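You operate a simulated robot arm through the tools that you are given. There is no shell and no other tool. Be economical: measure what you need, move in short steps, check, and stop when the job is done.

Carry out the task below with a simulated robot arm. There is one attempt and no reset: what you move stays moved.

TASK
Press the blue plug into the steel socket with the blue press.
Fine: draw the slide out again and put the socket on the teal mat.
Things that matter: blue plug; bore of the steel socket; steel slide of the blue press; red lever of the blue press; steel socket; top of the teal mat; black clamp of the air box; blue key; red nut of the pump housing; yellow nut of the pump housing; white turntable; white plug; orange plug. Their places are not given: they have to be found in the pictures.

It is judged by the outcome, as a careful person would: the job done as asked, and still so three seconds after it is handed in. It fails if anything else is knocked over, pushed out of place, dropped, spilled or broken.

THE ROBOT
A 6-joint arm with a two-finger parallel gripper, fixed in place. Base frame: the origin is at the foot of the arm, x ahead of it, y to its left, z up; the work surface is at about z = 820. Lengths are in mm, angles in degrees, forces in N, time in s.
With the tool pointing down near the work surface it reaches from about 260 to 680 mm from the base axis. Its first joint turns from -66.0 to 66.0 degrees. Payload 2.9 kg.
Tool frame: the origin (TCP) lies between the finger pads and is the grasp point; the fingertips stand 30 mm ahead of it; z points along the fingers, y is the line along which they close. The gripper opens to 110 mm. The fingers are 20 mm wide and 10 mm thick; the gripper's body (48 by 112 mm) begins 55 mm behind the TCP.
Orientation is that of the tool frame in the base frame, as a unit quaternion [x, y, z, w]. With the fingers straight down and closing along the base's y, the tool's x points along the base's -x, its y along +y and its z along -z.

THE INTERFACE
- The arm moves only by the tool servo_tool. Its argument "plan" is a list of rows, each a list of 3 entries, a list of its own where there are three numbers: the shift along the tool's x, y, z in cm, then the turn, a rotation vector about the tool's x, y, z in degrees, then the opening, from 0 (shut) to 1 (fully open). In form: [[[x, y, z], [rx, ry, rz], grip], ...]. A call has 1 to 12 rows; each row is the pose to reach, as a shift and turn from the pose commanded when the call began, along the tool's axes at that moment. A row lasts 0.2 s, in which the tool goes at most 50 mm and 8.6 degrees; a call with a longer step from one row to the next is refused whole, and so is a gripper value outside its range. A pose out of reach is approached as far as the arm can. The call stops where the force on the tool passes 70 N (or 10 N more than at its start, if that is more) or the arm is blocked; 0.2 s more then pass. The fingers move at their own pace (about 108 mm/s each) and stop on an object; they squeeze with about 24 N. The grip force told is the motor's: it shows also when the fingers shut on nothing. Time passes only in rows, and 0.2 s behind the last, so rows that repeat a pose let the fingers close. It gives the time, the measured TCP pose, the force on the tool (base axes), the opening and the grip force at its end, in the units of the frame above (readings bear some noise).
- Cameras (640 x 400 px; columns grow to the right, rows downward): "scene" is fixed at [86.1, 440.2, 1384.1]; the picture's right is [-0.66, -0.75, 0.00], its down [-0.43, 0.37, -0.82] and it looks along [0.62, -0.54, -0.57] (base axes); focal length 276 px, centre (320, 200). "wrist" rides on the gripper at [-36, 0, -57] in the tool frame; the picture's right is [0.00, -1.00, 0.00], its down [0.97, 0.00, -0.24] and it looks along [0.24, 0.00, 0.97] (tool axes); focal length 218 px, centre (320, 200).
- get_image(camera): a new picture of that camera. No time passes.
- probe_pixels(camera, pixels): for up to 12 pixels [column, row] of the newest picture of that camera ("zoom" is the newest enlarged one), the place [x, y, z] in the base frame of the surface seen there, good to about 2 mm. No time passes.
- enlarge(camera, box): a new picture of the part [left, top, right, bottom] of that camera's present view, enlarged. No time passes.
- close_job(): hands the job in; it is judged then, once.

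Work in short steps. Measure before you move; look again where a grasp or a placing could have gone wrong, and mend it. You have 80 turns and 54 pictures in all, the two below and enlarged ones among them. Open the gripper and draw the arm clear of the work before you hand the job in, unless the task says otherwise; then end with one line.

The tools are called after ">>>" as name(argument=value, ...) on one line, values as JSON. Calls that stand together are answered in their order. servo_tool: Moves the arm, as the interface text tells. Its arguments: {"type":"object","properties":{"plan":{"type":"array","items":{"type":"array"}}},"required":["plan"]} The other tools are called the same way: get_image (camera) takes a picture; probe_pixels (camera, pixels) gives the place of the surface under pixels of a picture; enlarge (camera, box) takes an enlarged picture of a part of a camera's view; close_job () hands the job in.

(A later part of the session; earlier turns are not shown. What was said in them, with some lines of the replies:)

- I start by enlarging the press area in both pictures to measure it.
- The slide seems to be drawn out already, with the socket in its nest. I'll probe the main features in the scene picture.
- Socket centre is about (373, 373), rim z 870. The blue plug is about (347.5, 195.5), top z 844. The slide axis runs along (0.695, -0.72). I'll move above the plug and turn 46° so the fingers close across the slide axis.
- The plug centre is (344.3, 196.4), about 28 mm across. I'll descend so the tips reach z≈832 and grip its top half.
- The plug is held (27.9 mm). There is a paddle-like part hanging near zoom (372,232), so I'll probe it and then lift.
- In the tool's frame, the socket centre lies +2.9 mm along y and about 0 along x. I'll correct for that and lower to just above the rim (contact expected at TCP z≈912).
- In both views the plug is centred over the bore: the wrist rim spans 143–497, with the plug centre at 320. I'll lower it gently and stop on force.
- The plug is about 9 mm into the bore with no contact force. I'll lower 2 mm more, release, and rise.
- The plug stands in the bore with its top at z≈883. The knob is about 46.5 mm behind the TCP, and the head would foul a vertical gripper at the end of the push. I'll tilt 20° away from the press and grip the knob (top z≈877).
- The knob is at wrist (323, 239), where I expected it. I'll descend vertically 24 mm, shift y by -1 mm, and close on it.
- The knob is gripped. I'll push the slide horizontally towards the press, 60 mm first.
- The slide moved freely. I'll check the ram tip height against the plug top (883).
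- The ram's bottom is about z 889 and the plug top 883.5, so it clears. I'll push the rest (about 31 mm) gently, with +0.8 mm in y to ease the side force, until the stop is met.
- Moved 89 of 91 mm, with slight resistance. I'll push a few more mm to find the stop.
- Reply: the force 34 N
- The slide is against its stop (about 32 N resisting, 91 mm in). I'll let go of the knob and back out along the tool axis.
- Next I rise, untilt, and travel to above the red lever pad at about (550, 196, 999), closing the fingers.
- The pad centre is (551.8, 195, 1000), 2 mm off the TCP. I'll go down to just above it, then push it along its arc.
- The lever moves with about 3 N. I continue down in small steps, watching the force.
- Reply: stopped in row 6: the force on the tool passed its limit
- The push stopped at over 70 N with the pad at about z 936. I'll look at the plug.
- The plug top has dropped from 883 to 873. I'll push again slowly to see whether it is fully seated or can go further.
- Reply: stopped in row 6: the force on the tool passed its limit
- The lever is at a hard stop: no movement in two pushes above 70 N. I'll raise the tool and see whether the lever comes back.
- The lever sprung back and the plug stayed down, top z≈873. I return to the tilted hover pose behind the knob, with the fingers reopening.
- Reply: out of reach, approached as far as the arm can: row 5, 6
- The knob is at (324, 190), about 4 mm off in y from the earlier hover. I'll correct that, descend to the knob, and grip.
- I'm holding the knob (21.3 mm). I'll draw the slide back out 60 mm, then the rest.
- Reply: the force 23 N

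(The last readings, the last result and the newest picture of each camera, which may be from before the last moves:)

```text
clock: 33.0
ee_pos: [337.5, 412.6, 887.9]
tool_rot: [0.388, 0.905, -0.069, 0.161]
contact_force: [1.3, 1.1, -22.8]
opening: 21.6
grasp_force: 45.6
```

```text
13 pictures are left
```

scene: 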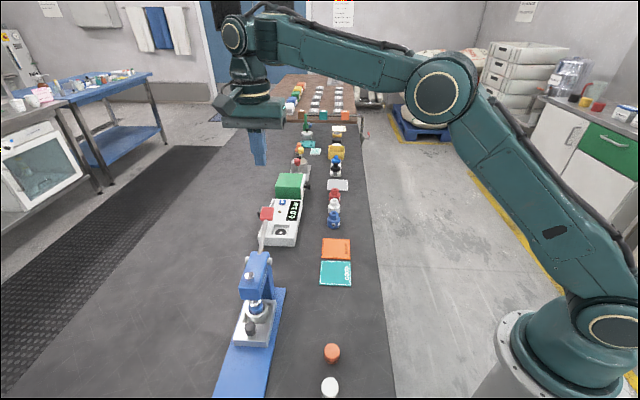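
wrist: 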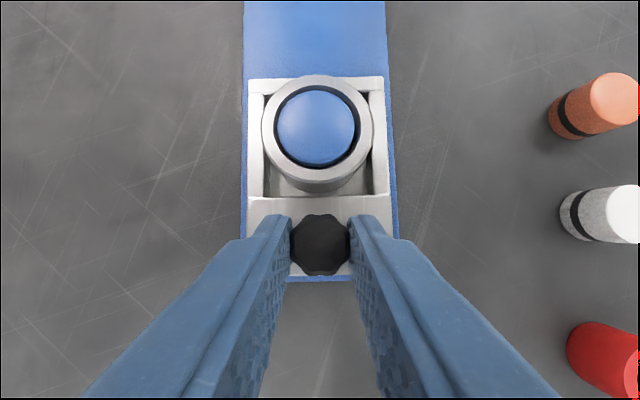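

The slide is out again with the plug in the socket. I'll release the knob, back off, and hover upright over the socket.

>>> servo_tool(plan=[[[0, 0, 0], [0, 0, 0], 0.25], [[0, 0, 0], [0, 0, 0], 0.4], [[0, 0, -3], [0, 0, 0], 0.4], [[0, 0, -7], [0, 0, 0], 0.4], [[-2.6, 0.03, -6.5], [0, 6.7, 0], 0.5], [[-5.2, 0.05, -5.9], [0, 13.4, 0], 0.6], [[-7.64, 0.08, -5.31], [0, 20, 0], 0.6], [[-7.64, 0.08, -5.31], [0, 20, 0], 0.6]])

>>> enlarge(camera="wrist", box=[250, 130, 390, 270])

>>> enlarge(camera="scene", box=[215, 330, 285, 390])

```text
clock: 34.8
ee_pos: [375.7, 373.1, 963.2]
tool_rot: [0.394, 0.919, 0.001, 0.0]
contact_force: [-0.5, 0.7, 0.5]
opening: 65.5
grasp_force: 0.0
```

```text
2.86 times, centred on (320, 200) of wrist
```

zoom: 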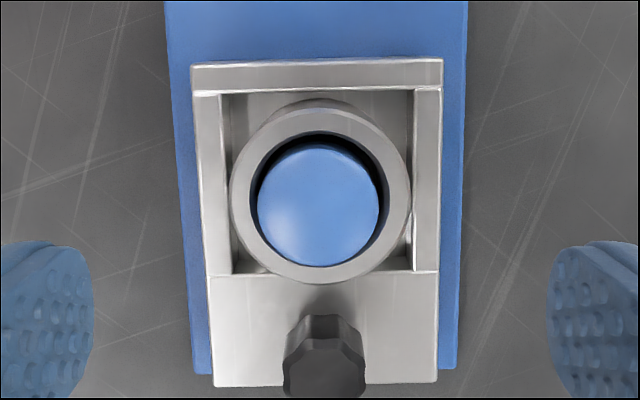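

```text
6.67 times, centred on (250, 360) of scene
```

zoom: 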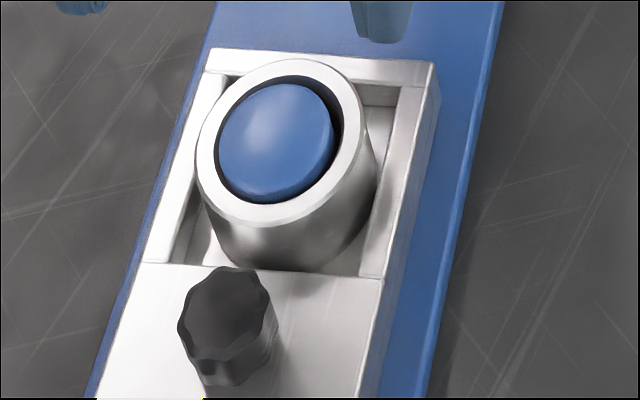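

>>> probe_pixels(camera="zoom", pixels=[[275, 140], [250, 190], [260, 207], [205, 255], [350, 262], [345, 110], [200, 245], [375, 160], [203, 170], [300, 62]])

```text
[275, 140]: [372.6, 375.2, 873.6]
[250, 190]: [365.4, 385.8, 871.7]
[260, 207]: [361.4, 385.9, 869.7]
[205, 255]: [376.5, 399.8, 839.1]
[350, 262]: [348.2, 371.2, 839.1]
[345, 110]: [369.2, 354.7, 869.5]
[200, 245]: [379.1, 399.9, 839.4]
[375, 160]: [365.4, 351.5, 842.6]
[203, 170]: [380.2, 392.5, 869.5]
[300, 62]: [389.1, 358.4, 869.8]
```

The recess floor is z 839 and the socket is 31 mm tall, centred under the TCP (zoom column 320). I'll descend to TCP z≈888, with the tips about 4 mm above the slide, and grip the socket.

>>> servo_tool(plan=[[[0, 0, 3], [0, 0, 0], 0.6], [[0, 0, 6], [0, 0, 0], 0.6], [[0, 0, 7.5], [0, 0, 0], 0.6], [[0, 0, 7.5], [0, 0, 0], 0.5], [[0, 0, 7.5], [0, 0, 0], 0.3], [[0, 0, 7.5], [0, 0, 0], 0.3], [[0, 0, 7.5], [0, 0, 0], 0.3]])

```text
clock: 36.4
ee_pos: [376.5, 374.7, 887.9]
tool_rot: [0.394, 0.919, 0.0, 0.001]
contact_force: [-0.3, 0.1, -0.4]
opening: 45.3
grasp_force: 24.0
```

The socket is gripped (45.3 mm). I'll lift 4 cm and check.

>>> servo_tool(plan=[[[0, 0, -1.5], [0, 0, 0], 0.3], [[0, 0, -4], [0, 0, 0], 0.3], [[0, 0, -4], [0, 0, 0], 0.3]])

>>> enlarge(camera="scene", box=[200, 310, 300, 390])

```text
clock: 37.2
ee_pos: [376.1, 372.7, 928.0]
tool_rot: [0.394, 0.919, 0.001, 0.002]
contact_force: [-0.7, -0.5, -2.0]
opening: 45.3
grasp_force: 24.2
```

```text
5.00 times, centred on (250, 350) of scene
```

zoom: 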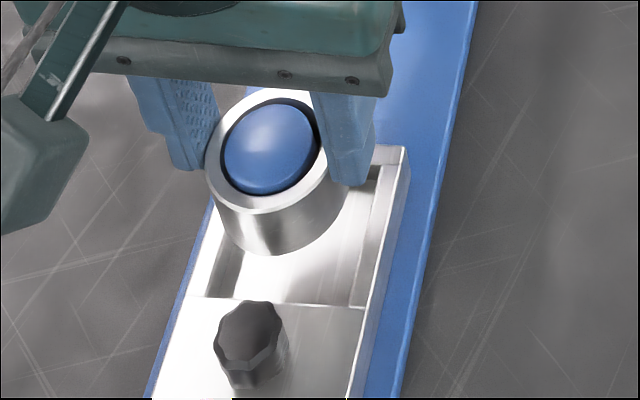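

It lifts cleanly with the plug inside. I'll raise and carry it around the press to above the teal mat, centre about (422, 91).

>>> servo_tool(plan=[[[0, 0, -3.5], [0, 0, 0], 0.3], [[0, 0, -7], [0, 0, 0], 0.3], [[0, -4, -7], [0, 0, 0], 0.3], [[0, -8, -7], [0, 0, 0], 0.3], [[0, -12, -7], [0, 0, 0], 0.3], [[-2, -16.11, -7], [0, 0, 0], 0.3], [[-6.5, -16.11, -7], [0, 0, 0], 0.3], [[-11, -16.11, -7], [0, 0, 0], 0.3], [[-15.5, -16.11, -7], [0, 0, 0], 0.3], [[-20, -16.11, -7], [0, 0, 0], 0.3], [[-23.59, -16.11, -6], [0, 0, 0], 0.3], [[-23.59, -16.11, -6], [0, 0, 0], 0.3]])

>>> get_image(camera="wrist")

>>> get_image(camera="scene")

```text
clock: 39.8
ee_pos: [421.9, 90.6, 989.2]
tool_rot: [0.394, 0.919, 0.001, 0.002]
contact_force: [-0.5, -0.1, -1.8]
opening: 45.4
grasp_force: 23.9
```

```text
9 pictures are left
```

wrist: 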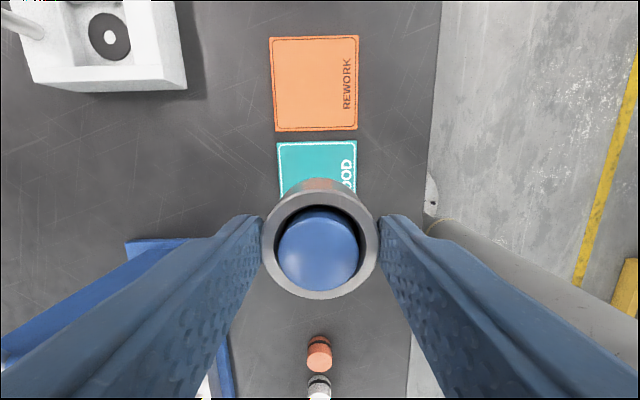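

```text
8 pictures are left
```

scene: 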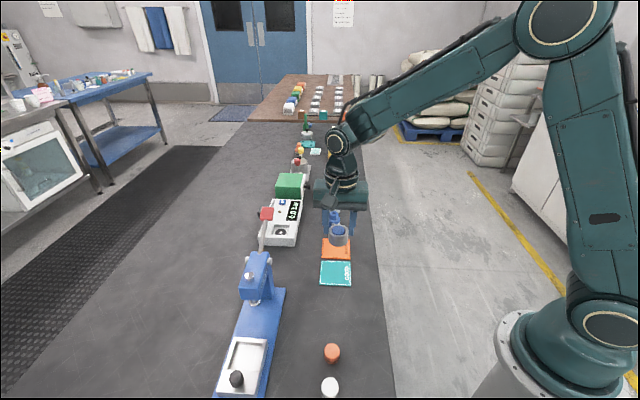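

>>> probe_pixels(camera="wrist", pixels=[[280, 143], [355, 143], [282, 185], [355, 180]])

>>> probe_pixels(camera="scene", pixels=[[322, 264], [349, 264], [320, 284], [350, 285]])

```text
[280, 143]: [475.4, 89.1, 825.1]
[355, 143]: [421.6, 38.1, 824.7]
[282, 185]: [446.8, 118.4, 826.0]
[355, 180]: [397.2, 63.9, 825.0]
```

```text
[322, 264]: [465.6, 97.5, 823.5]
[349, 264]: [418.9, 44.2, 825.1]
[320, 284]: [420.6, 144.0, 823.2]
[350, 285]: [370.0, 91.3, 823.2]
```

The mat centre is about (422, 90.5), top z 825. I'll descend with a +2.5 mm y correction to just above contact (expected at TCP z≈874).

>>> servo_tool(plan=[[[0, 0.25, 4], [0, 0, 0], 0.3], [[0, 0.25, 8], [0, 0, 0], 0.3], [[0, 0.25, 10.5], [0, 0, 0], 0.3], [[0, 0.25, 11.1], [0, 0, 0], 0.3], [[0, 0.25, 11.4], [0, 0, 0], 0.3], [[0, 0.25, 11.4], [0, 0, 0], 0.3]])

>>> enlarge(camera="scene", box=[300, 230, 380, 290])

```text
clock: 41.2
ee_pos: [424.1, 93.9, 875.2]
tool_rot: [0.394, 0.919, 0.001, 0.002]
contact_force: [0.3, 0.1, -2.5]
opening: 45.3
grasp_force: 24.2
```

```text
6.67 times, centred on (340, 260) of scene
```

zoom: 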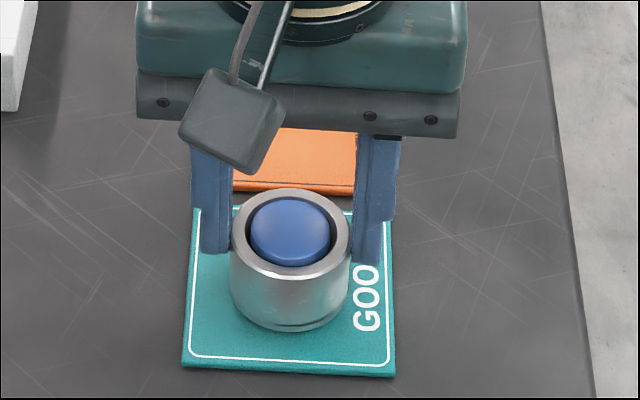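

The socket is over the mat, about 1 mm up. I'll lower in 0.7 mm steps until touch.

>>> servo_tool(plan=[[[0, 0, 0.07], [0, 0, 0], 0.3], [[0, 0, 0.14], [0, 0, 0], 0.3], [[0, 0, 0.2], [0, 0, 0], 0.3], [[0, 0, 0.2], [0, 0, 0], 0.3]])

```text
clock: 42.2
ee_pos: [424.9, 93.0, 872.8]
tool_rot: [0.394, 0.919, 0.0, 0.001]
contact_force: [0.1, 0.7, -1.9]
opening: 45.6
grasp_force: 23.9
```

>>> servo_tool(plan=[[[0, 0, 0.07], [0, 0, 0], 0.3], [[0, 0, 0.14], [0, 0, 0], 0.3], [[0, 0, 0.2], [0, 0, 0], 0.3], [[0, 0, 0.2], [0, 0, 0], 0.3]])

>>> enlarge(camera="scene", box=[310, 240, 370, 290])

```text
clock: 43.2
ee_pos: [423.5, 92.8, 871.1]
tool_rot: [0.394, 0.919, 0.001, 0.001]
contact_force: [-5.6, -1.5, 19.2]
opening: 45.7
grasp_force: 23.9
```

```text
8.00 times, centred on (340, 265) of scene
```

zoom: 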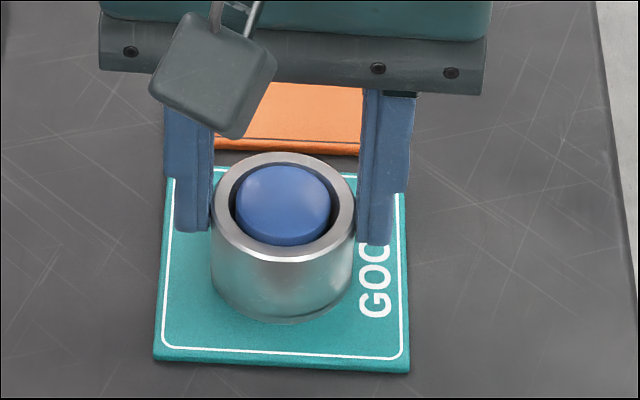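

It is in contact (19 N). I'll ease back 1 mm, open, and withdraw straight up.

>>> servo_tool(plan=[[[0, 0, -0.1], [0, 0, 0], 0.3], [[0, 0, -0.1], [0, 0, 0], 0.45], [[0, 0, -0.1], [0, 0, 0], 0.6], [[0, 0, -0.1], [0, 0, 0], 0.6], [[0, 0, -3], [0, 0, 0], 0.6], [[0, 0, -7], [0, 0, 0], 0.6], [[0, 0, -11.5], [0, 0, 0], 0.6], [[0, 0, -16], [0, 0, 0], 0.6], [[0, 0, -20], [0, 0, 0], 0.6], [[0, 0, -20], [0, 0, 0], 0.6]])

>>> get_image(camera="wrist")

>>> get_image(camera="scene")

```text
clock: 45.4
ee_pos: [423.2, 93.8, 1070.7]
tool_rot: [0.394, 0.919, 0.001, 0.002]
contact_force: [-0.9, 0.5, 0.7]
opening: 66.1
grasp_force: 0.1
```

```text
5 pictures are left
```

wrist: 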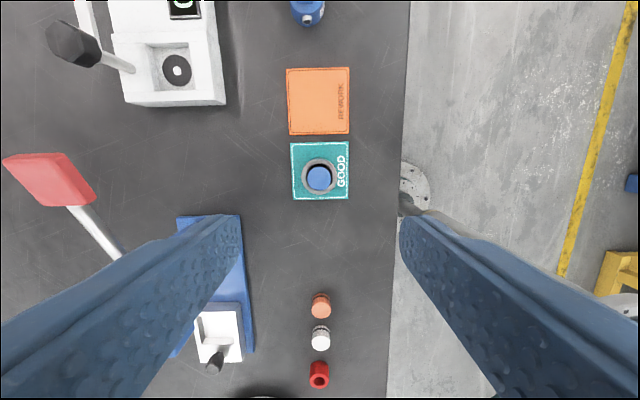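

```text
4 pictures are left
```

scene: 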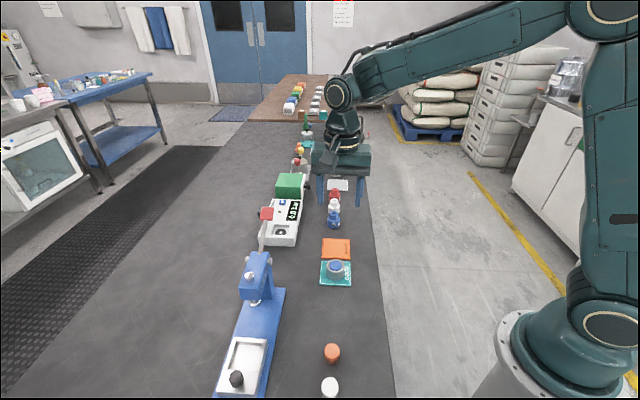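

The socket with the plug pressed in stands on the teal mat (wrist (319, 177)), the slide is drawn out, the lever is up and the arm is clear. I'll hand the job in.

>>> close_job()

```text
The job is handed in.
```

The blue plug is pressed into the steel socket, the slide is drawn out again, and the socket is standing on the teal mat. The plug stopped about 3 mm above the socket rim. Two pushes on the lever past 70 N moved it no further, so I took it as fully seated.
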